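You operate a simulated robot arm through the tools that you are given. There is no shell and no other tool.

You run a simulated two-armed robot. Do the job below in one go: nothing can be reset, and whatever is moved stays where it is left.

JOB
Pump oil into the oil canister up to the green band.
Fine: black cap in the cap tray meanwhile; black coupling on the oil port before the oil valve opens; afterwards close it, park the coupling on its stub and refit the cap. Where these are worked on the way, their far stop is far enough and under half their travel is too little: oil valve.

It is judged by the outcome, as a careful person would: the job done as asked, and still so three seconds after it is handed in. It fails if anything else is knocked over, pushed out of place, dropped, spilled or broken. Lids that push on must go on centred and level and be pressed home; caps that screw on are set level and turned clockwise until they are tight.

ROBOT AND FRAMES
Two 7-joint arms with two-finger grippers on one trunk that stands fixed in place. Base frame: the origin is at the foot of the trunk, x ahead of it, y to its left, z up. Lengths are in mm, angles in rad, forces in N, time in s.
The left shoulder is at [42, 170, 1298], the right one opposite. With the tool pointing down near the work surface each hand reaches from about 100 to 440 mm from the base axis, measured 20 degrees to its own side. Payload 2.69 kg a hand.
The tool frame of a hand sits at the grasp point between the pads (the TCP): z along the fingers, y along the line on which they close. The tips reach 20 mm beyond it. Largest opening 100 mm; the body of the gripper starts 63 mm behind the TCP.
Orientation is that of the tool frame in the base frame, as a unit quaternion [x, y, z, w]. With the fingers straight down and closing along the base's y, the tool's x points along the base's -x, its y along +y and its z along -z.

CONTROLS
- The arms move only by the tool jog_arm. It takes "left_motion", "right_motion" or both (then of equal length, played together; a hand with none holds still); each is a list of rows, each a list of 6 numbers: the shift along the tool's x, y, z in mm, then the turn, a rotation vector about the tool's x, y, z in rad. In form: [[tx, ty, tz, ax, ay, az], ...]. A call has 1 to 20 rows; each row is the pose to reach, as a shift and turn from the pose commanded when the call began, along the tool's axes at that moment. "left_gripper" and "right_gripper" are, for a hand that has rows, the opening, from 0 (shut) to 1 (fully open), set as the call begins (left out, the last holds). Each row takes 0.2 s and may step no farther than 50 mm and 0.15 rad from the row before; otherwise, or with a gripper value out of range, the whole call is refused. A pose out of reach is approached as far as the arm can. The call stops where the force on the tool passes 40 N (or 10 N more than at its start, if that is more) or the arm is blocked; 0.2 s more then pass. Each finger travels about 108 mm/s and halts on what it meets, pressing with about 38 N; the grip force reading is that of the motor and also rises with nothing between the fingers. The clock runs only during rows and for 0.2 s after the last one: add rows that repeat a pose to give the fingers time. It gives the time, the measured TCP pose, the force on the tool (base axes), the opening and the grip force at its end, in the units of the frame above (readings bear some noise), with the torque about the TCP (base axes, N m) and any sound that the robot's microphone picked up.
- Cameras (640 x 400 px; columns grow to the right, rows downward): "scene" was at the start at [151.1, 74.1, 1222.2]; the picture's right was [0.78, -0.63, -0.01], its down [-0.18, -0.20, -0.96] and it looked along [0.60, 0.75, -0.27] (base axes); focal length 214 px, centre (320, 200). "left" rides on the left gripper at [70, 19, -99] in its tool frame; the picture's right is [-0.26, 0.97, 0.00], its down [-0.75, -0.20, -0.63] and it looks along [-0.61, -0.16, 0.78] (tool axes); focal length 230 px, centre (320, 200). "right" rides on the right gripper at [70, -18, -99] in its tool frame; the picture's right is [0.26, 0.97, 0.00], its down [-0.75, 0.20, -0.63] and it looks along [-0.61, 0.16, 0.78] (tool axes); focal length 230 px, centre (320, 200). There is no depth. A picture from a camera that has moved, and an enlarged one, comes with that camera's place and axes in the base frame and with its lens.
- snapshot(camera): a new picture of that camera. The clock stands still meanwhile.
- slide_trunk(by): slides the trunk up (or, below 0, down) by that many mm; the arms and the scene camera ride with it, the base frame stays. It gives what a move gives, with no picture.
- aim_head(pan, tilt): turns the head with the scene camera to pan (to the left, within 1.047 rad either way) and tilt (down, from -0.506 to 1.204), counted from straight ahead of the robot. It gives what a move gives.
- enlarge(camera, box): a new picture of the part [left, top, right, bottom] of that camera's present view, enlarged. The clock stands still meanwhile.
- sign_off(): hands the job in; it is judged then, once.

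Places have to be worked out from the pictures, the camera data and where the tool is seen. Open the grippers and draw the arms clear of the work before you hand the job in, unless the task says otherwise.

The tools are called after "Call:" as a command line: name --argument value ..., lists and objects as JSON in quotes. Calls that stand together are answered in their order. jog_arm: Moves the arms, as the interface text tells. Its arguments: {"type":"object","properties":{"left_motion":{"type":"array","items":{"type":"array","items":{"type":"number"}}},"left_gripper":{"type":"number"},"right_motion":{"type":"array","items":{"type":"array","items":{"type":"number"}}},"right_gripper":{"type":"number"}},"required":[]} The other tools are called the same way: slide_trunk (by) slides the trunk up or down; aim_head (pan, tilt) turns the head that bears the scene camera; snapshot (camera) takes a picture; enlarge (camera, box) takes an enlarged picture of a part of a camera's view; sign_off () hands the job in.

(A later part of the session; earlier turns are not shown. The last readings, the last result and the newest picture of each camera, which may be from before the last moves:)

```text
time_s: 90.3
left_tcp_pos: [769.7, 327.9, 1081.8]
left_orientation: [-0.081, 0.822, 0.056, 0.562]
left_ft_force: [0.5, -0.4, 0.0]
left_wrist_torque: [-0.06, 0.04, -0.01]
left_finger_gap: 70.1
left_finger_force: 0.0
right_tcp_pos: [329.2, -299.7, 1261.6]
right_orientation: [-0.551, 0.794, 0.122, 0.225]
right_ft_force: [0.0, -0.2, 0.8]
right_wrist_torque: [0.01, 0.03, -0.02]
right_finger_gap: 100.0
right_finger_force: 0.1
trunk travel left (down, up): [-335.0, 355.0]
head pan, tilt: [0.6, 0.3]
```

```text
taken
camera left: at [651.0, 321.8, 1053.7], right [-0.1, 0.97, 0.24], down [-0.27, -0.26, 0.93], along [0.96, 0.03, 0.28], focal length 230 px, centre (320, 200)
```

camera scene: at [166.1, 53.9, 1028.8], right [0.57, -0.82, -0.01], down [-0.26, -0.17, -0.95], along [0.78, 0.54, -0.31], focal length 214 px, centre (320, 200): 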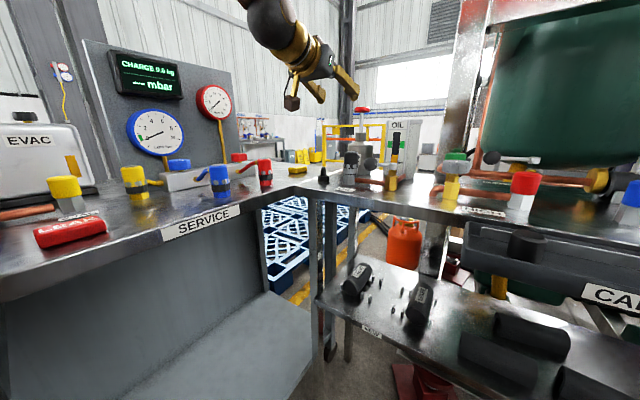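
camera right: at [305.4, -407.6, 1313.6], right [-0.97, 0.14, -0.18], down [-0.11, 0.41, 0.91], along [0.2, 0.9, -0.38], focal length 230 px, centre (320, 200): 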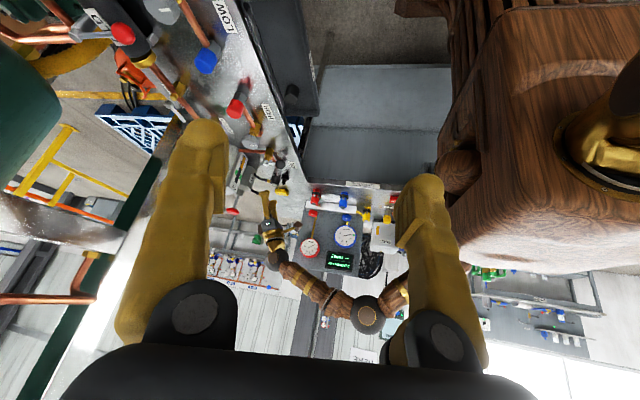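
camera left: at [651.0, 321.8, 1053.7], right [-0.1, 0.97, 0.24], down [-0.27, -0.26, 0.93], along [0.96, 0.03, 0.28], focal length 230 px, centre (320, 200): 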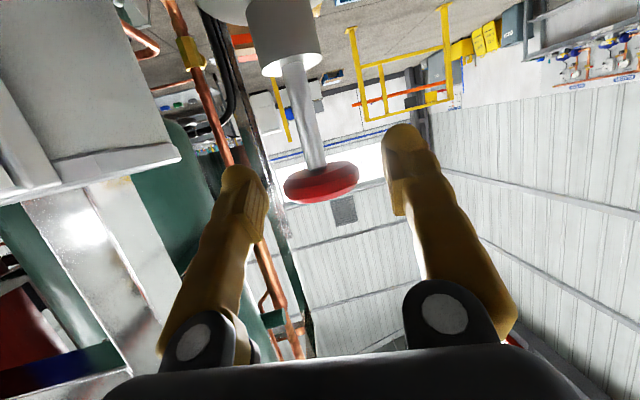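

The knob lies between the fingers, slightly ahead. I advance 17 mm more and close on it.

Call:
jog_arm --left_motion '[[-3, -1, 8, 0, 0, 0], [-6.1, -1.9, 15.8, 0, 0, 0], [-6.1, -1.9, 15.8, 0, 0, 0]]'

Call:
jog_arm --left_motion '[[0, 0, 0, 0, 0, 0], [0, 0, 0, 0, 0, 0], [0, 0, 0, 0, 0, 0], [0, 0, 0, 0, 0, 0]]' --left_gripper 0

Call:
snapshot --camera "left"

Call:
enlarge --camera "scene" --box '[270, 60, 450, 190]'

```text
time_s: 91.1
left_tcp_pos: [787.5, 329.0, 1081.9]
left_orientation: [-0.081, 0.822, 0.056, 0.561]
left_ft_force: [0.8, -0.5, -1.0]
left_wrist_torque: [0.0, 0.04, 0.0]
left_finger_gap: 70.1
left_finger_force: 0.0
right_tcp_pos: [330.2, -300.7, 1260.6]
right_orientation: [-0.551, 0.794, 0.122, 0.225]
right_ft_force: [-0.4, 0.2, 0.2]
right_wrist_torque: [0.0, 0.01, 0.01]
right_finger_gap: 100.0
right_finger_force: 0.1
trunk travel left (down, up): [-335.0, 355.0]
head pan, tilt: [0.6, 0.3]
```

```text
time_s: 92.1
left_tcp_pos: [786.8, 331.4, 1082.3]
left_orientation: [-0.081, 0.821, 0.056, 0.562]
left_ft_force: [2.0, 6.6, 1.2]
left_wrist_torque: [0.08, -0.03, 0.27]
left_finger_gap: 39.1
left_finger_force: 44.5
right_tcp_pos: [329.7, -298.3, 1260.5]
right_orientation: [-0.55, 0.795, 0.121, 0.224]
right_ft_force: [-0.6, 0.5, 0.6]
right_wrist_torque: [-0.02, -0.01, 0.01]
right_finger_gap: 100.1
right_finger_force: 0.1
trunk travel left (down, up): [-335.0, 355.0]
head pan, tilt: [0.6, 0.3]
```

```text
taken
camera left: at [668.2, 324.6, 1053.2], right [-0.1, 0.97, 0.24], down [-0.27, -0.26, 0.93], along [0.96, 0.03, 0.28], focal length 230 px, centre (320, 200)
```

left: 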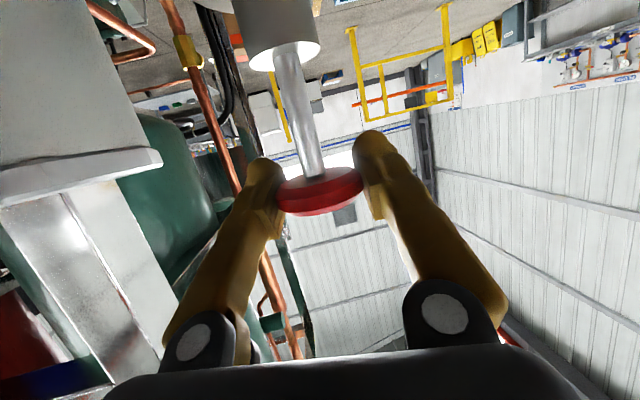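

```text
3.08 times, centred on (360, 125) of scene
camera zoom: at [166.4, 54.8, 1028.7], right [0.57, -0.82, -0.01], down [-0.26, -0.17, -0.95], along [0.78, 0.54, -0.31], focal length 660 px, centre (197, 431)
```

zoom: 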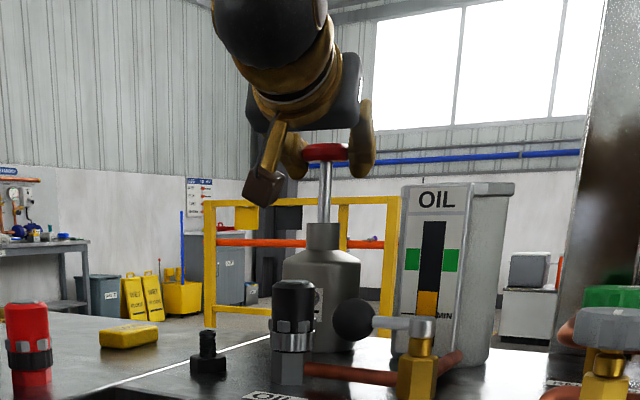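

The knob is gripped. I press down 15 mm and read the force.

Call:
jog_arm --left_motion '[[4.7, 0, 1.8, 0, 0, 0], [9.3, 0, 3.6, 0, 0, 0], [14, 0, 5.4, 0, 0, 0], [14, 0, 5.4, 0, 0, 0]]'

Call:
enlarge --camera "scene" --box '[270, 60, 450, 190]'

```text
time_s: 93.1
left_tcp_pos: [787.0, 331.2, 1066.6]
left_orientation: [-0.083, 0.821, 0.057, 0.561]
left_ft_force: [8.6, 9.2, 1.3]
left_wrist_torque: [0.03, -0.11, 0.22]
left_finger_gap: 39.0
left_finger_force: 44.8
right_tcp_pos: [330.8, -299.2, 1260.2]
right_orientation: [-0.55, 0.795, 0.121, 0.226]
right_ft_force: [-0.3, -0.6, 0.6]
right_wrist_torque: [-0.03, 0.02, 0.01]
right_finger_gap: 99.9
right_finger_force: 0.0
trunk travel left (down, up): [-335.0, 355.0]
head pan, tilt: [0.6, 0.3]
```

```text
3.08 times, centred on (360, 125) of scene
camera zoom: at [167.0, 55.1, 1028.6], right [0.57, -0.82, -0.01], down [-0.26, -0.17, -0.95], along [0.78, 0.54, -0.31], focal length 660 px, centre (197, 431)
```

zoom: 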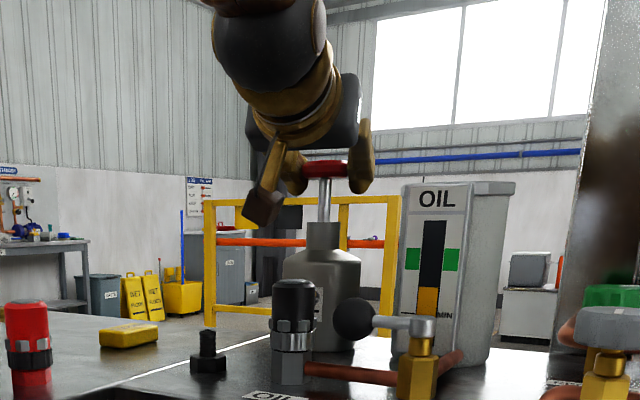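

The plunger goes down easily and the level seems to rise. I zoom on the gauge to calibrate.

Call:
enlarge --camera "scene" --box '[378, 110, 422, 165]'

Call:
jog_arm --left_motion '[[4.7, 0, 1.8, 0, 0, 0], [9.3, 0, 3.6, 0, 0, 0], [14, 0, 5.4, 0, 0, 0], [18.6, 0, 7.2, 0, 0, 0], [18.6, 0, 7.2, 0, 0, 0]]'

Call:
enlarge --camera "scene" --box '[378, 110, 422, 165]'

Call:
enlarge --camera "scene" --box '[270, 60, 450, 190]'

```text
7.27 times, centred on (400, 138) of scene
camera zoom: at [167.0, 55.1, 1028.6], right [0.57, -0.82, -0.01], down [-0.26, -0.17, -0.95], along [0.78, 0.54, -0.31], focal length 1560 px, centre (-262, 654)
```

zoom: 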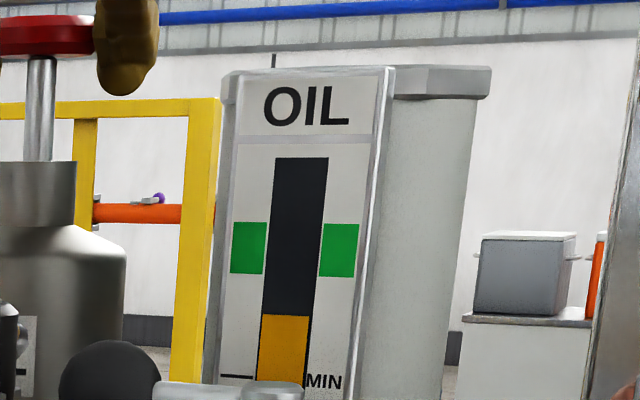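

```text
time_s: 94.3
left_tcp_pos: [787.3, 331.6, 1046.7]
left_orientation: [-0.082, 0.821, 0.056, 0.562]
left_ft_force: [9.0, 10.1, 3.6]
left_wrist_torque: [0.02, -0.19, 0.22]
left_finger_gap: 39.2
left_finger_force: 44.8
right_tcp_pos: [331.0, -297.8, 1260.1]
right_orientation: [-0.551, 0.794, 0.121, 0.224]
right_ft_force: [-0.1, -0.4, 0.2]
right_wrist_torque: [0.0, -0.02, 0.01]
right_finger_gap: 100.1
right_finger_force: 0.1
trunk travel left (down, up): [-335.0, 355.0]
head pan, tilt: [0.6, 0.3]
```

```text
7.27 times, centred on (400, 138) of scene
camera zoom: at [166.9, 54.9, 1028.6], right [0.57, -0.82, -0.01], down [-0.26, -0.17, -0.95], along [0.78, 0.54, -0.31], focal length 1560 px, centre (-262, 654)
```

zoom: 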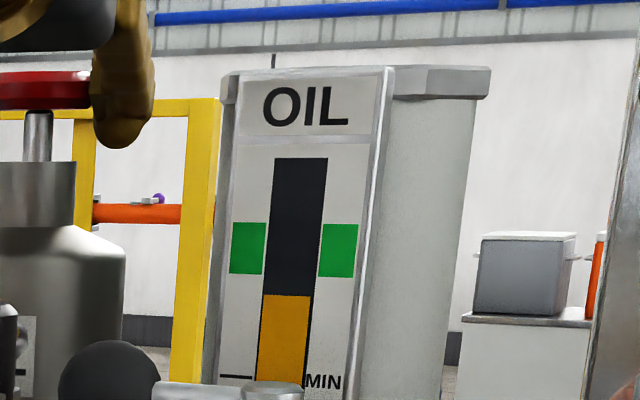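

```text
3.08 times, centred on (360, 125) of scene
camera zoom: at [166.9, 54.9, 1028.6], right [0.57, -0.82, -0.01], down [-0.26, -0.17, -0.95], along [0.78, 0.54, -0.31], focal length 660 px, centre (197, 431)
```

zoom: 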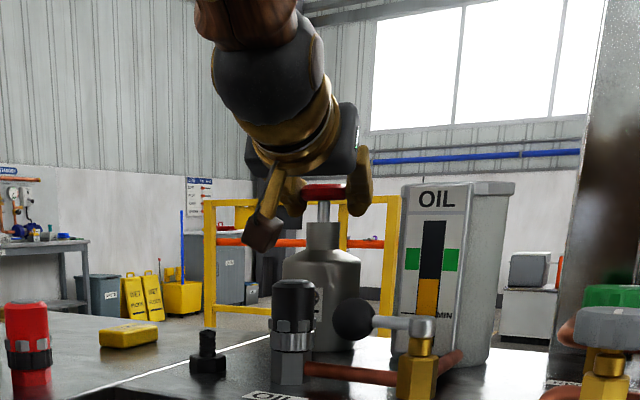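

20 mm of stroke lifted the level by 20 px in this zoom; the band's middle (≈248) needs ≈47 mm more. I press 17 mm more, then draw the plunger up.

Call:
jog_arm --left_motion '[[4.7, 0, 1.8, 0, 0, 0], [9.3, 0, 3.6, 0, 0, 0], [13, 0, 5, 0, 0, 0], [15.8, 0, 6.1, 0, 0, 0], [15.8, 0, 6.1, 0, 0, 0]]'

Call:
enlarge --camera "scene" --box '[378, 110, 422, 165]'

```text
time_s: 95.5
left_tcp_pos: [785.7, 330.9, 1040.8]
left_orientation: [-0.081, 0.817, 0.056, 0.569]
left_ft_force: [8.6, 12.5, 33.3]
left_wrist_torque: [0.04, 0.27, 0.29]
left_finger_gap: 39.3
left_finger_force: 45.3
right_tcp_pos: [327.9, -299.9, 1261.0]
right_orientation: [-0.55, 0.794, 0.121, 0.226]
right_ft_force: [0.3, 0.6, -0.2]
right_wrist_torque: [0.0, 0.0, 0.01]
right_finger_gap: 99.9
right_finger_force: 0.0
trunk travel left (down, up): [-335.0, 355.0]
head pan, tilt: [0.6, 0.3]
```

```text
7.27 times, centred on (400, 138) of scene
camera zoom: at [164.0, 54.1, 1029.3], right [0.57, -0.82, -0.01], down [-0.26, -0.17, -0.95], along [0.78, 0.54, -0.31], focal length 1560 px, centre (-262, 654)
```

zoom: 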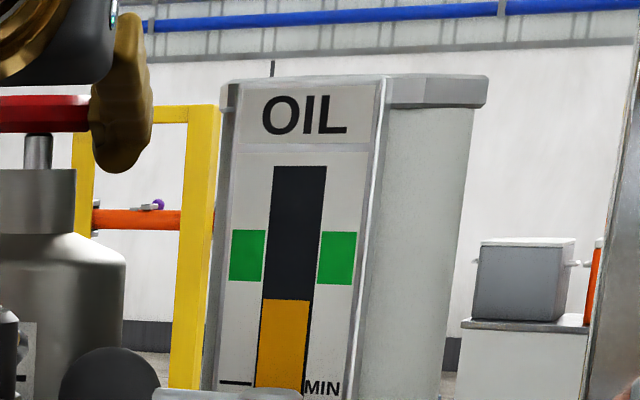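

The plunger's bottom stop is at z≈1041. I draw it back up to about 1079, just short of where it began.

Call:
jog_arm --left_motion '[[-9, 0, -3.5, 0, 0, 0], [-18, 0, -7, 0, 0, 0], [-28, 0, -10.8, 0, 0, 0], [-37, 0, -14.4, 0, 0, 0], [-45.7, 0, -17.7, 0, 0, 0], [-45.7, 0, -17.7, 0, 0, 0], [-45.7, 0, -17.7, 0, 0, 0]]'

Call:
enlarge --camera "scene" --box '[378, 110, 422, 165]'

Call:
enlarge --camera "scene" --box '[270, 60, 450, 190]'

```text
time_s: 97.1
left_tcp_pos: [785.8, 330.3, 1079.2]
left_orientation: [-0.081, 0.822, 0.056, 0.56]
left_ft_force: [-0.8, 6.6, 0.3]
left_wrist_torque: [-0.32, 1.5, 0.19]
left_finger_gap: 39.0
left_finger_force: 44.7
right_tcp_pos: [329.3, -300.2, 1259.9]
right_orientation: [-0.551, 0.795, 0.121, 0.225]
right_ft_force: [-0.6, -0.2, -0.6]
right_wrist_torque: [0.0, 0.04, 0.01]
right_finger_gap: 99.8
right_finger_force: 0.1
trunk travel left (down, up): [-335.0, 355.0]
head pan, tilt: [0.6, 0.3]
```

```text
7.27 times, centred on (400, 138) of scene
camera zoom: at [166.3, 54.7, 1028.7], right [0.57, -0.82, -0.01], down [-0.26, -0.17, -0.95], along [0.78, 0.54, -0.31], focal length 1560 px, centre (-262, 654)
```

zoom: 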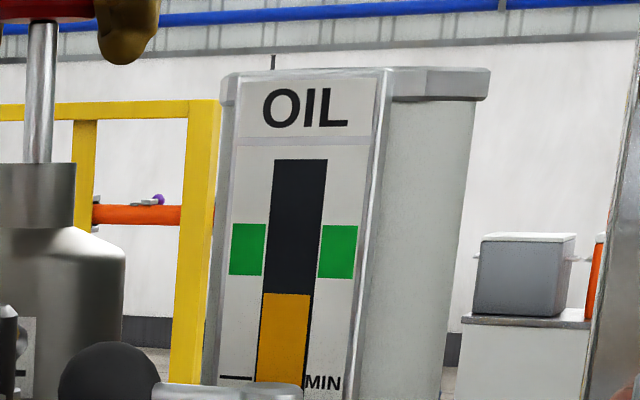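

```text
3.08 times, centred on (360, 125) of scene
camera zoom: at [166.3, 54.7, 1028.7], right [0.57, -0.82, -0.01], down [-0.26, -0.17, -0.95], along [0.78, 0.54, -0.31], focal length 660 px, centre (197, 431)
```

zoom: 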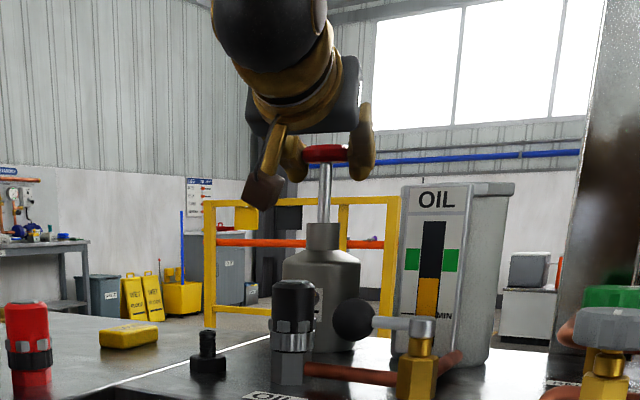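

The level held at 293 while the plunger rose. I make a second full downstroke.

Call:
jog_arm --left_motion '[[6, 0, 2.3, 0, 0, 0], [12, 0, 4.6, 0, 0, 0], [18, 0, 7, 0, 0, 0], [24, 0, 9.3, 0, 0, 0], [30, 0, 11.6, 0, 0, 0], [33.6, 0, 13, 0, 0, 0], [33.6, 0, 13, 0, 0, 0]]'

Call:
enlarge --camera "scene" --box '[378, 110, 422, 165]'

```text
time_s: 98.7
left_tcp_pos: [788.1, 330.9, 1044.3]
left_orientation: [-0.082, 0.821, 0.056, 0.562]
left_ft_force: [5.6, 7.3, 3.4]
left_wrist_torque: [0.08, -0.54, 0.2]
left_finger_gap: 39.0
left_finger_force: 45.2
right_tcp_pos: [330.7, -299.1, 1260.4]
right_orientation: [-0.55, 0.795, 0.121, 0.225]
right_ft_force: [-0.8, -0.3, -0.2]
right_wrist_torque: [0.04, -0.01, -0.04]
right_finger_gap: 99.8
right_finger_force: 0.2
trunk travel left (down, up): [-335.0, 355.0]
head pan, tilt: [0.6, 0.3]
```

```text
7.27 times, centred on (400, 138) of scene
camera zoom: at [166.3, 54.6, 1028.7], right [0.57, -0.82, -0.01], down [-0.26, -0.17, -0.95], along [0.78, 0.54, -0.31], focal length 1560 px, centre (-262, 654)
```

zoom: 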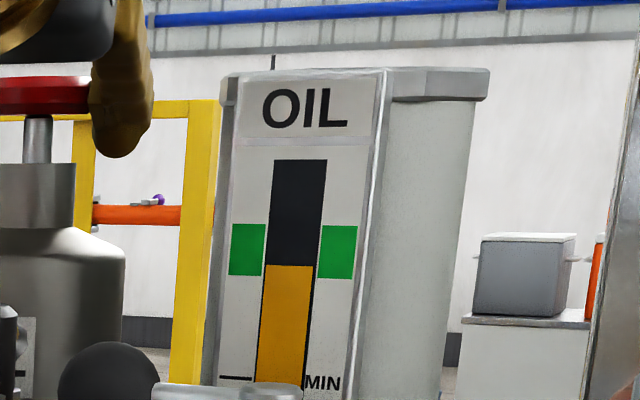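

The level is now inside the band near its lower edge (265; band 224–276). I draw up 25 mm and press about 18 mm to bring it to the middle.

Call:
jog_arm --left_motion '[[-8, 0, -3.1, 0, 0, 0], [-16, 0, -6.2, 0, 0, 0], [-23.3, 0, -9, 0, 0, 0], [-23.3, 0, -9, 0, 0, 0], [-18, 0, -7, 0, 0, 0], [-12, 0, -4.6, 0, 0, 0], [-7, 0, -2.7, 0, 0, 0], [-7, 0, -2.7, 0, 0, 0]]'

Call:
enlarge --camera "scene" --box '[378, 110, 422, 165]'

```text
time_s: 100.5
left_tcp_pos: [786.4, 331.1, 1050.2]
left_orientation: [-0.082, 0.822, 0.056, 0.56]
left_ft_force: [10.5, 9.0, 3.5]
left_wrist_torque: [-0.09, 0.24, 0.16]
left_finger_gap: 38.9
left_finger_force: 45.5
right_tcp_pos: [331.5, -299.2, 1260.8]
right_orientation: [-0.551, 0.795, 0.122, 0.223]
right_ft_force: [-0.5, -0.1, -0.4]
right_wrist_torque: [0.01, -0.01, 0.01]
right_finger_gap: 100.0
right_finger_force: 0.1
trunk travel left (down, up): [-335.0, 355.0]
head pan, tilt: [0.6, 0.3]
```

```text
7.27 times, centred on (400, 138) of scene
camera zoom: at [167.1, 54.9, 1028.6], right [0.57, -0.82, -0.01], down [-0.26, -0.17, -0.95], along [0.78, 0.54, -0.31], focal length 1560 px, centre (-262, 654)
```

zoom: 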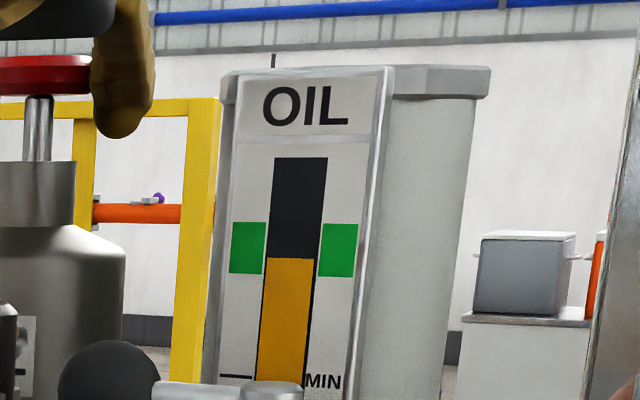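

The level is at 257 (band 222–275). I press 6 mm more to centre it, then look again.

Call:
jog_arm --left_motion '[[3, 0, 1.2, 0, 0, 0], [5.6, 0, 2.2, 0, 0, 0], [5.6, 0, 2.2, 0, 0, 0], [5.6, 0, 2.2, 0, 0, 0]]'

Call:
enlarge --camera "scene" --box '[378, 110, 422, 165]'

```text
time_s: 101.5
left_tcp_pos: [787.1, 331.0, 1044.8]
left_orientation: [-0.082, 0.821, 0.056, 0.562]
left_ft_force: [8.5, 8.0, 4.3]
left_wrist_torque: [0.0, -0.02, 0.22]
left_finger_gap: 39.0
left_finger_force: 44.5
right_tcp_pos: [331.1, -299.4, 1261.2]
right_orientation: [-0.551, 0.795, 0.122, 0.225]
right_ft_force: [-0.4, 0.6, 0.2]
right_wrist_torque: [-0.01, 0.03, -0.03]
right_finger_gap: 100.2
right_finger_force: 0.0
trunk travel left (down, up): [-335.0, 355.0]
head pan, tilt: [0.6, 0.3]
```

```text
7.27 times, centred on (400, 138) of scene
camera zoom: at [166.9, 54.9, 1028.6], right [0.57, -0.82, -0.01], down [-0.26, -0.17, -0.95], along [0.78, 0.54, -0.31], focal length 1560 px, centre (-262, 654)
```

zoom: 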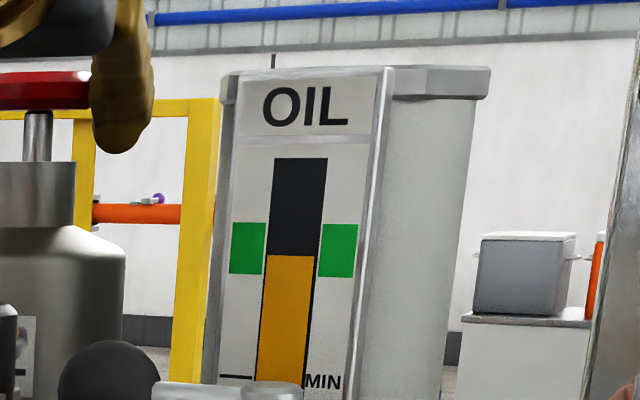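

The level sits well inside the green band. I leave the plunger down, open the fingers and withdraw straight back.

Call:
jog_arm --left_motion '[[0, 0, 0, 0, 0, 0], [0, 0, 0, 0, 0, 0], [0, 0, 0, 0, 0, 0], [0, 0, -15, 0, 0, 0], [0, 0, -35, 0, 0, 0], [0, 0, -60, 0, 0, 0], [0, 0, -85, 0, 0, 0], [0, 0, -85, 0, 0, 0]]' --left_gripper 0.7

Call:
enlarge --camera "scene" --box '[270, 60, 450, 190]'

Call:
snapshot --camera "left"

```text
time_s: 103.3
left_tcp_pos: [706.4, 315.6, 1076.0]
left_orientation: [-0.082, 0.821, 0.057, 0.562]
left_ft_force: [-0.9, -0.2, -0.7]
left_wrist_torque: [0.01, 0.05, 0.02]
left_finger_gap: 70.0
left_finger_force: 0.1
right_tcp_pos: [330.1, -300.0, 1260.1]
right_orientation: [-0.551, 0.794, 0.122, 0.225]
right_ft_force: [0.3, -0.5, 0.3]
right_wrist_torque: [0.0, 0.01, 0.02]
right_finger_gap: 100.2
right_finger_force: 0.1
trunk travel left (down, up): [-335.0, 355.0]
head pan, tilt: [0.6, 0.3]
```

```text
3.08 times, centred on (360, 125) of scene
camera zoom: at [166.5, 54.1, 1028.7], right [0.57, -0.82, -0.01], down [-0.26, -0.17, -0.95], along [0.78, 0.54, -0.31], focal length 660 px, centre (197, 431)
```

zoom: 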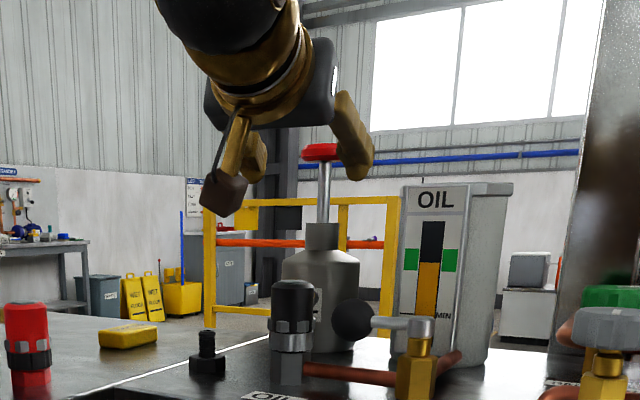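

```text
taken
camera left: at [587.9, 310.3, 1046.8], right [-0.1, 0.97, 0.24], down [-0.27, -0.26, 0.93], along [0.96, 0.03, 0.28], focal length 230 px, centre (320, 200)
```

left: 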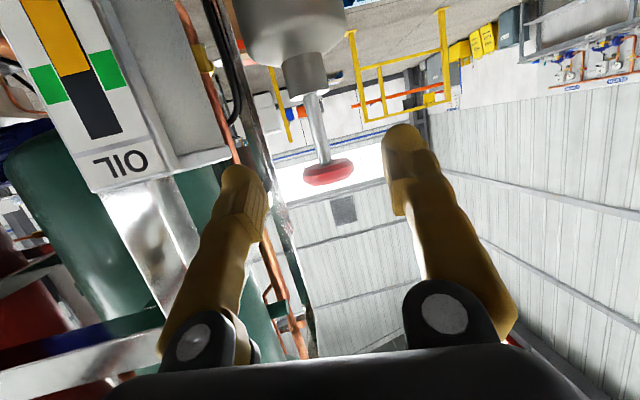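

The plunger sprang back up by itself and the level stays in the band. Next I close the valve: I retreat, undo the yaw, and later tilt the hand back to 0.41 rad.

Call:
jog_arm --left_motion '[[3, 2, -30, 0.05, 0, 0.02], [6, 4, -60, 0.1, 0, 0.04], [9, 5, -90, 0.15, 0, 0.058], [10.7, 6.5, -110.5, 0.186, 0, 0.072], [10.7, 6.5, -110.5, 0.186, 0, 0.072]]' --left_gripper 0

Call:
jog_arm --left_motion '[[0, -10, 0, 0, 0.12, 0], [0, -20, 0, 0, 0.25, 0], [0, -30, 0, 0, 0.38, 0], [0, -45, 0, 0, 0.52, 0], [0, -60, 0, 0, 0.66, 0], [0, -75, 0, 0, 0.79, 0], [0, -90, 0, 0, 0.79, 0], [0, -90, 0, 0, 0.79, 0], [0, -90, 0, 0, 0.79, 0]]'

Call:
snapshot --camera "left"

```text
time_s: 104.5
left_tcp_pos: [600.3, 302.0, 1107.9]
left_orientation: [0.0, 0.826, 0.0, 0.564]
left_ft_force: [0.6, -0.3, 0.1]
left_wrist_torque: [-0.03, -0.03, -0.01]
left_finger_gap: 0.0
left_finger_force: 29.2
right_tcp_pos: [328.4, -301.4, 1261.0]
right_orientation: [-0.551, 0.794, 0.122, 0.224]
right_ft_force: [0.5, -0.6, 0.8]
right_wrist_torque: [0.0, -0.01, -0.01]
right_finger_gap: 99.9
right_finger_force: 0.0
trunk travel left (down, up): [-335.0, 355.0]
head pan, tilt: [0.6, 0.3]
```

```text
time_s: 106.5
left_tcp_pos: [600.7, 209.4, 1104.9]
left_orientation: [0.0, 0.979, 0.0, 0.203]
left_ft_force: [-1.0, 0.1, -0.2]
left_wrist_torque: [-0.01, 0.0, 0.0]
left_finger_gap: 0.0
left_finger_force: 29.2
right_tcp_pos: [329.2, -300.1, 1259.5]
right_orientation: [-0.551, 0.794, 0.122, 0.226]
right_ft_force: [0.4, -0.5, -0.6]
right_wrist_torque: [-0.02, 0.01, 0.02]
right_finger_gap: 99.7
right_finger_force: 0.1
trunk travel left (down, up): [-335.0, 355.0]
head pan, tilt: [0.6, 0.3]
```

```text
taken
camera left: at [498.0, 227.5, 1168.4], right [0.24, 0.97, 0.1], down [0.44, -0.2, 0.88], along [0.87, -0.16, -0.47], focal length 230 px, centre (320, 200)
```

left: 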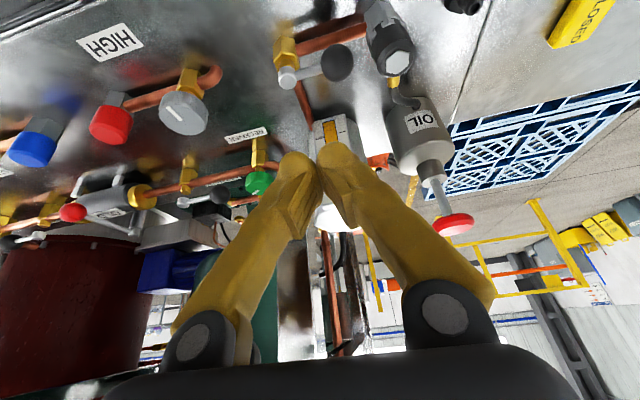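

The lever's pivot is near [634,184] and the ball near [634,235]. I move to x≈661, y≈210, behind the lever, down to z≈1000 and check.

Call:
jog_arm --left_motion '[[-27, 0, 12, 0, 0, 0], [-54.6, 0.6, 24, 0, 0, 0], [-42, 0.6, 53, 0, 0, 0], [-27, 0.6, 87, 0, 0, 0], [-12.7, 0.6, 120, 0, 0, 0], [-12.7, 0.6, 120, 0, 0, 0], [-12.7, 0.6, 120, 0, 0, 0]]'

Call:
snapshot --camera "left"

Call:
enlarge --camera "scene" --box '[300, 90, 440, 190]'

```text
time_s: 108.1
left_tcp_pos: [661.6, 211.1, 1003.2]
left_orientation: [0.0, 0.979, -0.001, 0.203]
left_ft_force: [0.4, 0.2, -0.6]
left_wrist_torque: [0.02, -0.02, -0.03]
left_finger_gap: 0.3
left_finger_force: 30.1
right_tcp_pos: [330.7, -299.9, 1258.9]
right_orientation: [-0.551, 0.794, 0.122, 0.225]
right_ft_force: [0.1, -0.3, 0.2]
right_wrist_torque: [-0.02, 0.02, -0.02]
right_finger_gap: 99.9
right_finger_force: 0.0
trunk travel left (down, up): [-335.0, 355.0]
head pan, tilt: [0.6, 0.3]
```

```text
taken
camera left: at [557.8, 228.2, 1065.4], right [0.24, 0.97, 0.1], down [0.44, -0.2, 0.88], along [0.87, -0.16, -0.47], focal length 230 px, centre (320, 200)
```

left: 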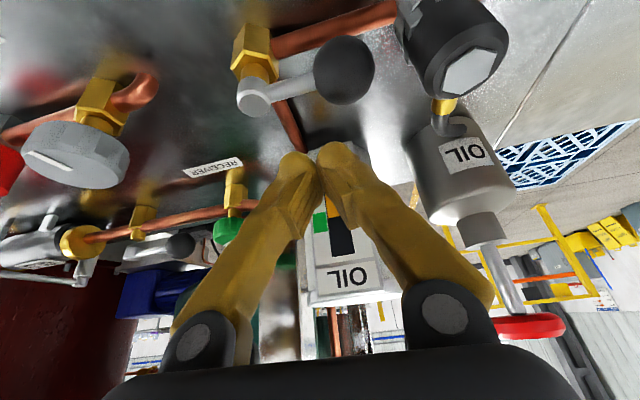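

```text
4.00 times, centred on (370, 140) of scene
camera zoom: at [166.3, 54.0, 1028.7], right [0.57, -0.82, -0.01], down [-0.26, -0.17, -0.95], along [0.78, 0.54, -0.31], focal length 858 px, centre (120, 440)
```

zoom: 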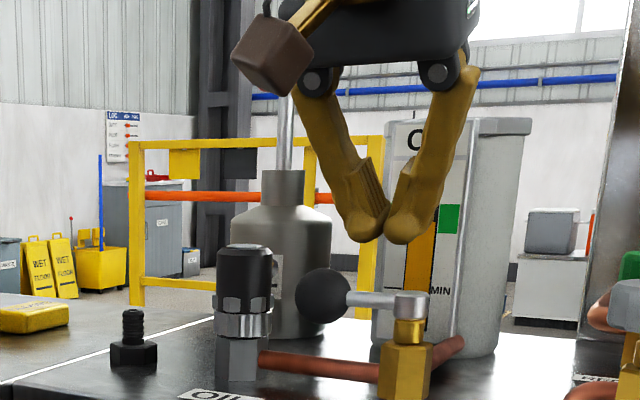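

The fingers are just behind the lever and clear of the canister. I descend to z≈959.

Call:
jog_arm --left_motion '[[1, 0, 12, 0, 0, 0], [6, 0, 23, 0, 0, 0], [10.5, 0, 33, 0, 0, 0], [14.8, 0, 41.5, 0, 0, 0], [14.8, 0, 41.5, 0, 0, 0]]'

Call:
snapshot --camera "left"

Call:
enlarge --camera "scene" --box '[300, 90, 440, 190]'

```text
time_s: 109.3
left_tcp_pos: [665.7, 211.3, 957.5]
left_orientation: [0.0, 0.979, -0.001, 0.203]
left_ft_force: [0.0, -0.4, -0.5]
left_wrist_torque: [0.05, 0.03, 0.02]
left_finger_gap: 0.1
left_finger_force: 29.3
right_tcp_pos: [328.9, -299.5, 1260.9]
right_orientation: [-0.551, 0.794, 0.122, 0.225]
right_ft_force: [0.5, 0.7, 0.0]
right_wrist_torque: [-0.02, 0.02, -0.01]
right_finger_gap: 99.7
right_finger_force: 0.0
trunk travel left (down, up): [-335.0, 355.0]
head pan, tilt: [0.6, 0.3]
```

```text
taken
camera left: at [561.5, 228.2, 1020.7], right [0.24, 0.97, 0.1], down [0.44, -0.2, 0.88], along [0.87, -0.16, -0.47], focal length 230 px, centre (320, 200)
```

left: 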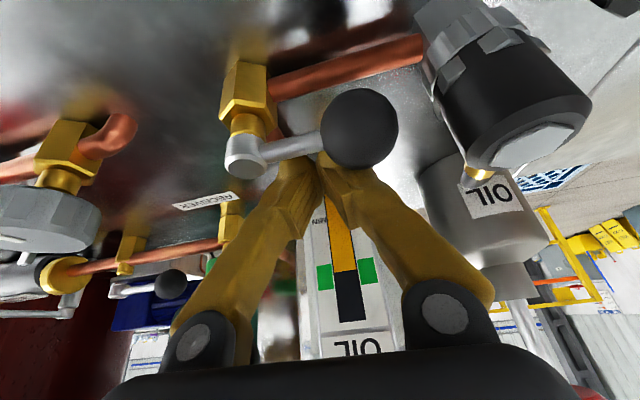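

```text
4.00 times, centred on (370, 140) of scene
camera zoom: at [166.2, 54.0, 1028.8], right [0.57, -0.82, -0.01], down [-0.26, -0.17, -0.95], along [0.78, 0.54, -0.31], focal length 858 px, centre (120, 440)
```

zoom: 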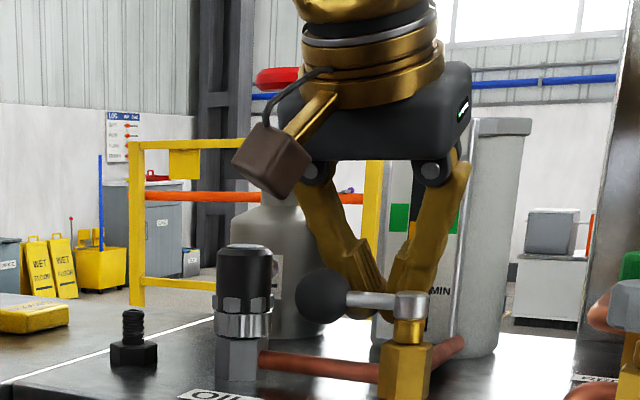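

The fingers are behind the rod and ball. I sweep the lever back along its arc to about 20° from closed, watching the force.

Call:
jog_arm --left_motion '[[6.4, 0.5, -2.8, 0, 0, 0], [12.8, 1, -5.6, 0, 0, 0], [17.6, 3.5, -7.6, 0, 0, 0], [22.4, 5.5, -9.7, 0, 0, 0], [29, 6, -12.6, 0, 0, 0], [35.6, 5.5, -15.5, 0, 0, 0], [41.5, 3, -18, 0, 0, 0], [47.5, -0.5, -20.7, 0, 0, 0], [47.5, -0.5, -20.7, 0, 0, 0]]'

Call:
snapshot --camera "left"

Call:
enlarge --camera "scene" --box '[300, 90, 440, 190]'

```text
time_s: 111.3
left_tcp_pos: [613.0, 210.6, 957.2]
left_orientation: [-0.001, 0.979, 0.0, 0.202]
left_ft_force: [-1.4, 1.2, -0.7]
left_wrist_torque: [0.0, 0.0, -0.01]
left_finger_gap: 0.1
left_finger_force: 29.7
right_tcp_pos: [330.1, -299.7, 1259.7]
right_orientation: [-0.551, 0.795, 0.122, 0.225]
right_ft_force: [0.0, 0.2, -0.8]
right_wrist_torque: [-0.01, 0.03, -0.02]
right_finger_gap: 100.0
right_finger_force: 0.0
trunk travel left (down, up): [-335.0, 355.0]
head pan, tilt: [0.6, 0.3]
```

```text
taken
camera left: at [509.0, 228.2, 1020.6], right [0.24, 0.97, 0.1], down [0.44, -0.2, 0.88], along [0.87, -0.16, -0.47], focal length 230 px, centre (320, 200)
```

left: 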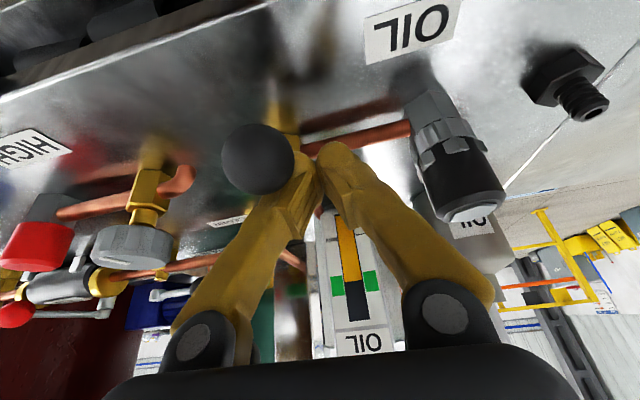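

```text
4.00 times, centred on (370, 140) of scene
camera zoom: at [166.2, 54.1, 1028.7], right [0.57, -0.82, -0.01], down [-0.26, -0.17, -0.95], along [0.78, 0.54, -0.31], focal length 858 px, centre (120, 440)
```

zoom: 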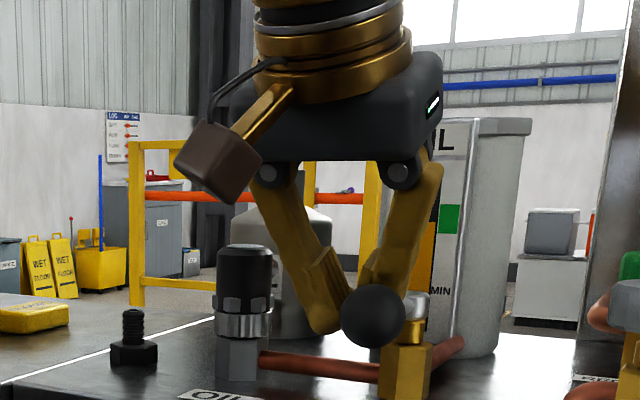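

The ball is nearly back at its closed place. I push the last few degrees toward −y until the stop is felt.

Call:
jog_arm --left_motion '[[5, -4, -2.2, 0, 0, 0], [9, -8, -4, 0, 0, 0], [9, -12, -4, 0, 0, 0], [9, -15, -4, 0, 0, 0], [9, -15, -4, 0, 0, 0]]'

Call:
enlarge --camera "scene" --box '[300, 90, 440, 190]'

Call:
snapshot --camera "left"

```text
time_s: 112.1
left_tcp_pos: [595.8, 208.9, 977.1]
left_orientation: [-0.005, 0.974, 0.004, 0.227]
left_ft_force: [34.6, 21.6, 5.5]
left_wrist_torque: [0.36, -0.62, 0.45]
left_finger_gap: 0.0
left_finger_force: 29.9
right_tcp_pos: [317.6, -299.8, 1250.8]
right_orientation: [-0.548, 0.799, 0.13, 0.21]
right_ft_force: [0.1, -1.1, 0.3]
right_wrist_torque: [0.03, -0.04, -0.06]
right_finger_gap: 100.0
right_finger_force: 0.0
trunk travel left (down, up): [-335.0, 355.0]
head pan, tilt: [0.6, 0.3]
stopped in row 3 (left hand): the force on the tool passed its limit at 44 N (the readings are from after the stop); the commanded pose is now the measured one
```

```text
4.00 times, centred on (370, 140) of scene
camera zoom: at [167.1, 54.6, 1028.6], right [0.57, -0.82, -0.01], down [-0.26, -0.17, -0.95], along [0.78, 0.54, -0.31], focal length 858 px, centre (120, 440)
```

zoom: 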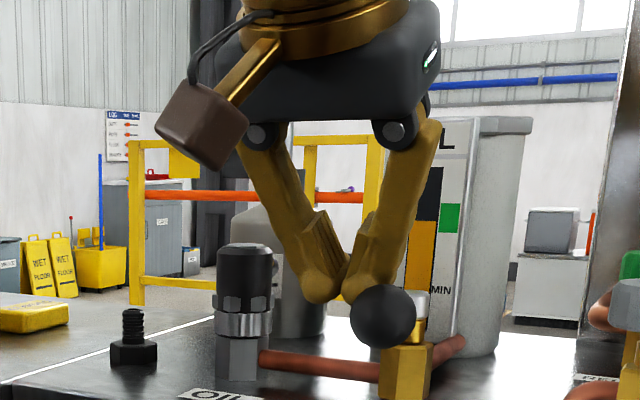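

```text
taken
camera left: at [489.4, 225.2, 1034.4], right [0.22, 0.97, 0.12], down [0.4, -0.2, 0.9], along [0.89, -0.15, -0.43], focal length 230 px, centre (320, 200)
```

left: 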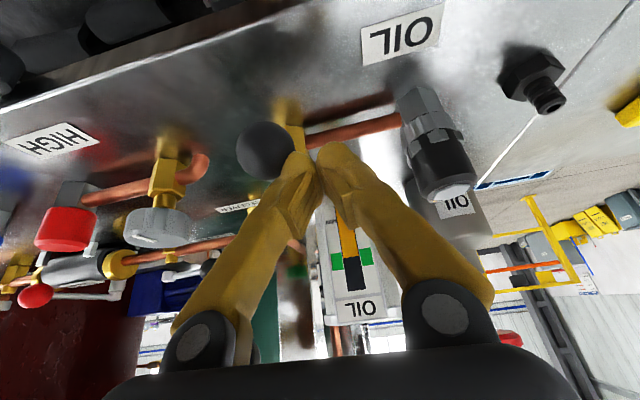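

The lever is back at its closed stop (44 N felt). I back the hand away from the ball and rise, then compare the lever with its original position.

Call:
jog_arm --left_motion '[[4, 8, -2, 0, 0, 0], [4, 14, -8, 0, 0, 0], [-4, 14, -28, 0, 0.03, 0], [-14, 14, -52, 0, 0.05, 0], [-22, 14, -72, 0, 0.05, 0], [-22, 14, -72, 0, 0.05, 0], [-22, 14, -72, 0, 0.05, 0]]'

Call:
enlarge --camera "scene" --box '[300, 90, 440, 190]'

Call:
snapshot --camera "left"

```text
time_s: 113.7
left_tcp_pos: [580.9, 218.3, 1044.8]
left_orientation: [-0.003, 0.981, 0.002, 0.194]
left_ft_force: [0.3, -0.1, -0.6]
left_wrist_torque: [-0.01, -0.01, 0.0]
left_finger_gap: 0.1
left_finger_force: 28.9
right_tcp_pos: [317.3, -299.7, 1250.9]
right_orientation: [-0.549, 0.798, 0.13, 0.212]
right_ft_force: [-0.5, 0.3, -0.2]
right_wrist_torque: [0.03, -0.01, 0.02]
right_finger_gap: 99.7
right_finger_force: 0.1
trunk travel left (down, up): [-335.0, 355.0]
head pan, tilt: [0.6, 0.3]
```

```text
4.00 times, centred on (370, 140) of scene
camera zoom: at [166.0, 54.1, 1028.8], right [0.57, -0.82, -0.01], down [-0.26, -0.17, -0.95], along [0.78, 0.54, -0.31], focal length 858 px, centre (120, 440)
```

zoom: 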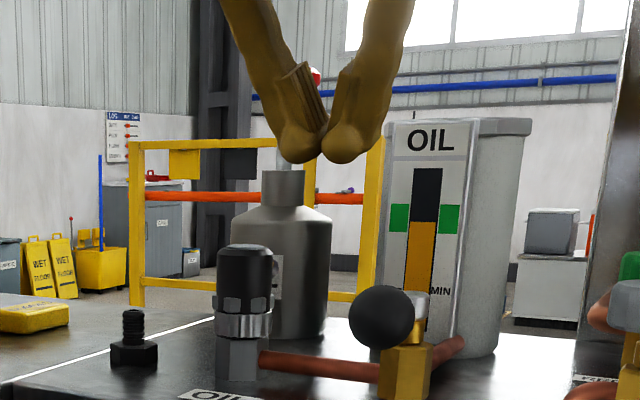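

```text
taken
camera left: at [478.5, 234.3, 1110.9], right [0.23, 0.97, 0.1], down [0.46, -0.2, 0.87], along [0.86, -0.16, -0.49], focal length 230 px, centre (320, 200)
```

left: 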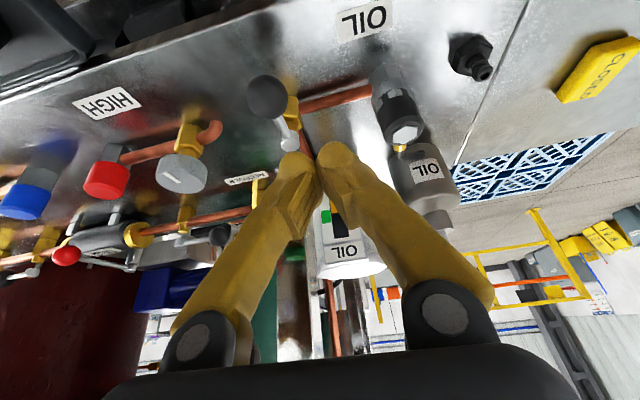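

The lever is exactly back where it began and the level is in the band. Now I return to the coupling: hover over it with fingers opened to 60 mm.

Call:
jog_arm --left_motion '[[-17, 22, 7, 0, 0, 0], [-35, 45, 14, 0, 0, 0], [-51.8, 67, 21.3, 0, 0, 0], [-45, 67, 37, 0, 0, 0], [-39, 67, 52, 0, 0, 0], [-39, 67, 52, 0, 0, 0], [-39, 67, 52, 0, 0, 0]]' --left_gripper 0.6

Call:
snapshot --camera "left"

```text
time_s: 115.3
left_tcp_pos: [637.8, 285.6, 1012.4]
left_orientation: [-0.003, 0.981, 0.002, 0.193]
left_ft_force: [0.0, -0.2, 0.0]
left_wrist_torque: [0.0, 0.01, 0.01]
left_finger_gap: 60.3
left_finger_force: 0.0
right_tcp_pos: [318.2, -300.6, 1251.9]
right_orientation: [-0.548, 0.798, 0.13, 0.213]
right_ft_force: [0.1, 0.4, 0.1]
right_wrist_torque: [0.0, -0.01, -0.03]
right_finger_gap: 99.9
right_finger_force: 0.0
trunk travel left (down, up): [-335.0, 355.0]
head pan, tilt: [0.6, 0.3]
```

```text
taken
camera left: at [535.6, 302.7, 1077.5], right [0.23, 0.97, 0.1], down [0.46, -0.2, 0.87], along [0.86, -0.16, -0.49], focal length 230 px, centre (320, 200)
```

left: 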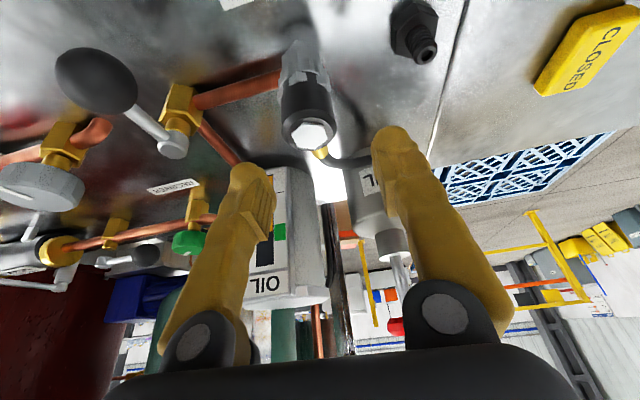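

The fingers straddle the coupling. I descend to z≈974 and close.

Call:
jog_arm --left_motion '[[4.5, 0, 11, 0, 0, 0], [9.5, 0, 23, 0, 0, 0], [14.4, 0, 35.2, 0, 0, 0], [14.4, 0, 35.2, 0, 0, 0]]'

Call:
jog_arm --left_motion '[[0, 0, 0, 0, 0, 0], [0, 0, 0, 0, 0, 0], [0, 0, 0, 0, 0, 0], [0, 0, 0, 0, 0, 0]]' --left_gripper 0

Call:
enlarge --camera "scene" --box '[300, 110, 400, 180]'

```text
time_s: 116.3
left_tcp_pos: [636.7, 286.3, 975.8]
left_orientation: [-0.002, 0.981, 0.002, 0.194]
left_ft_force: [-0.3, -0.8, -0.1]
left_wrist_torque: [0.01, -0.04, 0.01]
left_finger_gap: 60.0
left_finger_force: 0.1
right_tcp_pos: [318.6, -300.5, 1251.1]
right_orientation: [-0.548, 0.799, 0.13, 0.212]
right_ft_force: [0.5, -1.0, 0.3]
right_wrist_torque: [0.01, 0.02, 0.0]
right_finger_gap: 99.9
right_finger_force: 0.1
trunk travel left (down, up): [-335.0, 355.0]
head pan, tilt: [0.6, 0.3]
```

```text
time_s: 117.3
left_tcp_pos: [638.7, 286.3, 977.0]
left_orientation: [-0.003, 0.981, 0.002, 0.194]
left_ft_force: [1.4, -1.0, 0.4]
left_wrist_torque: [-0.02, -0.03, 0.0]
left_finger_gap: 30.9
left_finger_force: 38.6
right_tcp_pos: [318.7, -300.2, 1250.5]
right_orientation: [-0.549, 0.798, 0.131, 0.213]
right_ft_force: [0.2, 0.6, 0.3]
right_wrist_torque: [-0.05, -0.03, 0.02]
right_finger_gap: 100.0
right_finger_force: 0.0
trunk travel left (down, up): [-335.0, 355.0]
head pan, tilt: [0.6, 0.3]
```

```text
5.71 times, centred on (350, 145) of scene
camera zoom: at [166.4, 54.0, 1028.7], right [0.57, -0.82, -0.01], down [-0.26, -0.17, -0.95], along [0.78, 0.54, -0.31], focal length 1226 px, centre (149, 514)
```

zoom: 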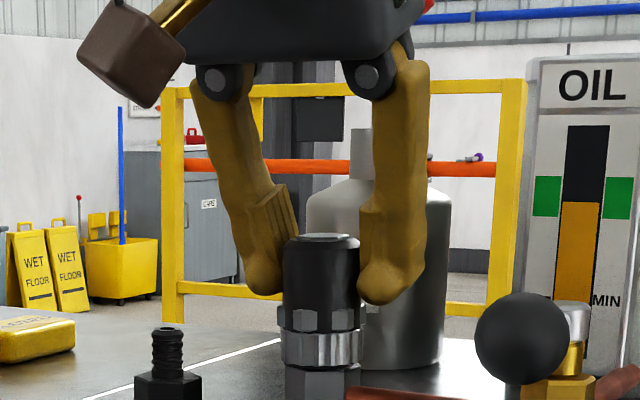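

Gripped at 30.9 mm. I pull the coupling straight up off the port by 45 mm.

Call:
jog_arm --left_motion '[[-1.5, 0, -3.7, 0, 0, 0], [-3, 0, -7.4, 0, 0, 0], [-6, 0, -14.8, 0, 0, 0], [-11, 0, -27, 0, 0, 0], [-17.1, 0, -41.6, 0, 0, 0], [-17.1, 0, -41.6, 0, 0, 0], [-17.1, 0, -41.6, 0, 0, 0]]'

Call:
enlarge --camera "left" --box '[230, 30, 410, 160]'

Call:
enlarge --camera "scene" --box '[300, 110, 400, 180]'

```text
time_s: 118.9
left_tcp_pos: [636.6, 286.1, 1020.3]
left_orientation: [-0.003, 0.981, 0.002, 0.194]
left_ft_force: [0.0, 0.2, -0.6]
left_wrist_torque: [-0.04, -0.01, 0.02]
left_finger_gap: 30.7
left_finger_force: 37.5
right_tcp_pos: [317.0, -300.5, 1250.7]
right_orientation: [-0.548, 0.799, 0.13, 0.212]
right_ft_force: [0.1, 0.2, -0.1]
right_wrist_torque: [0.01, -0.02, -0.03]
right_finger_gap: 99.8
right_finger_force: 0.0
trunk travel left (down, up): [-335.0, 355.0]
head pan, tilt: [0.6, 0.3]
```

```text
3.08 times, centred on (320, 95) of left
camera zoom: at [534.0, 302.8, 1085.5], right [0.23, 0.97, 0.1], down [0.46, -0.2, 0.87], along [0.86, -0.16, -0.49], focal length 708 px, centre (320, 523)
```

zoom: 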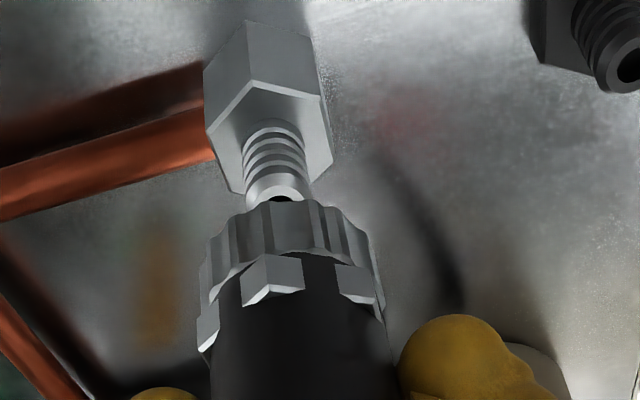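

```text
5.71 times, centred on (350, 145) of scene
camera zoom: at [166.2, 54.1, 1028.7], right [0.57, -0.82, -0.01], down [-0.26, -0.17, -0.95], along [0.78, 0.54, -0.31], focal length 1226 px, centre (149, 514)
```

zoom: 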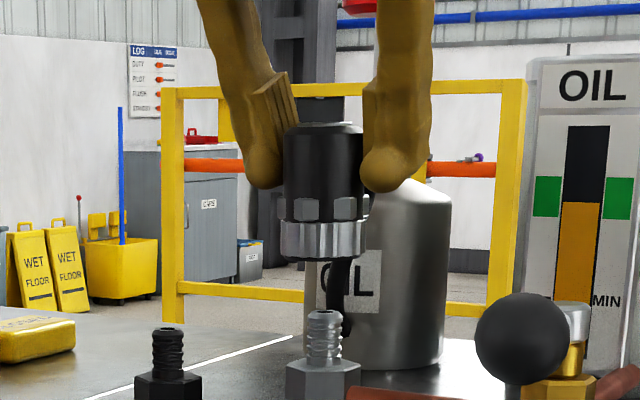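

The coupling is off the port. I carry it back 78.5 mm to the left over its stub and compare the views.

Call:
jog_arm --left_motion '[[-1.2, 20, 0.5, 0, 0, 0], [-1.2, 40, 0.5, 0, 0, 0], [-1.2, 60, 0.5, 0, 0, 0], [-1.2, 78.5, 0.5, 0, 0, 0], [4.2, 78.5, 13.7, 0, 0, 0], [4.2, 78.5, 13.7, 0, 0, 0], [4.2, 78.5, 13.7, 0, 0, 0]]'

Call:
enlarge --camera "left" --box '[230, 30, 410, 160]'

Call:
enlarge --camera "scene" --box '[290, 110, 390, 180]'

```text
time_s: 120.5
left_tcp_pos: [637.1, 365.0, 1004.9]
left_orientation: [-0.003, 0.981, 0.002, 0.193]
left_ft_force: [0.2, 0.0, -1.8]
left_wrist_torque: [-0.01, 0.01, 0.01]
left_finger_gap: 30.5
left_finger_force: 38.5
right_tcp_pos: [318.2, -299.7, 1251.6]
right_orientation: [-0.549, 0.798, 0.131, 0.212]
right_ft_force: [0.0, -0.5, -0.4]
right_wrist_torque: [0.01, 0.01, 0.03]
right_finger_gap: 99.9
right_finger_force: 0.0
trunk travel left (down, up): [-335.0, 355.0]
head pan, tilt: [0.6, 0.3]
```

```text
3.08 times, centred on (320, 95) of left
camera zoom: at [535.0, 381.7, 1069.5], right [0.23, 0.97, 0.1], down [0.46, -0.2, 0.87], along [0.86, -0.16, -0.49], focal length 708 px, centre (320, 523)
```

zoom: 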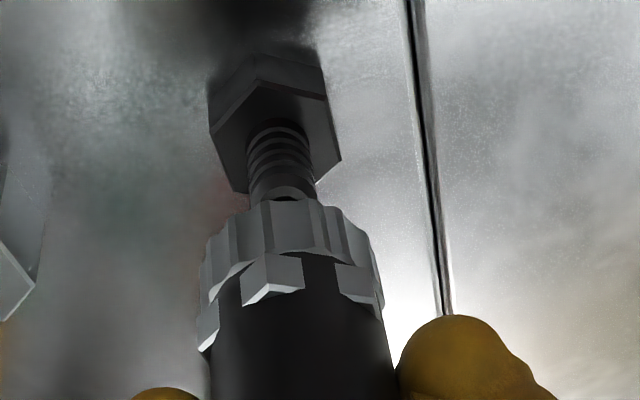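

```text
5.71 times, centred on (340, 145) of scene
camera zoom: at [166.4, 54.1, 1028.7], right [0.57, -0.82, -0.01], down [-0.26, -0.17, -0.95], along [0.78, 0.54, -0.31], focal length 1226 px, centre (206, 514)
```

zoom: 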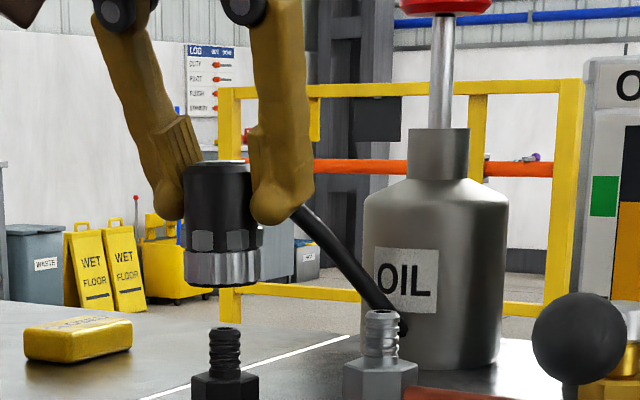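

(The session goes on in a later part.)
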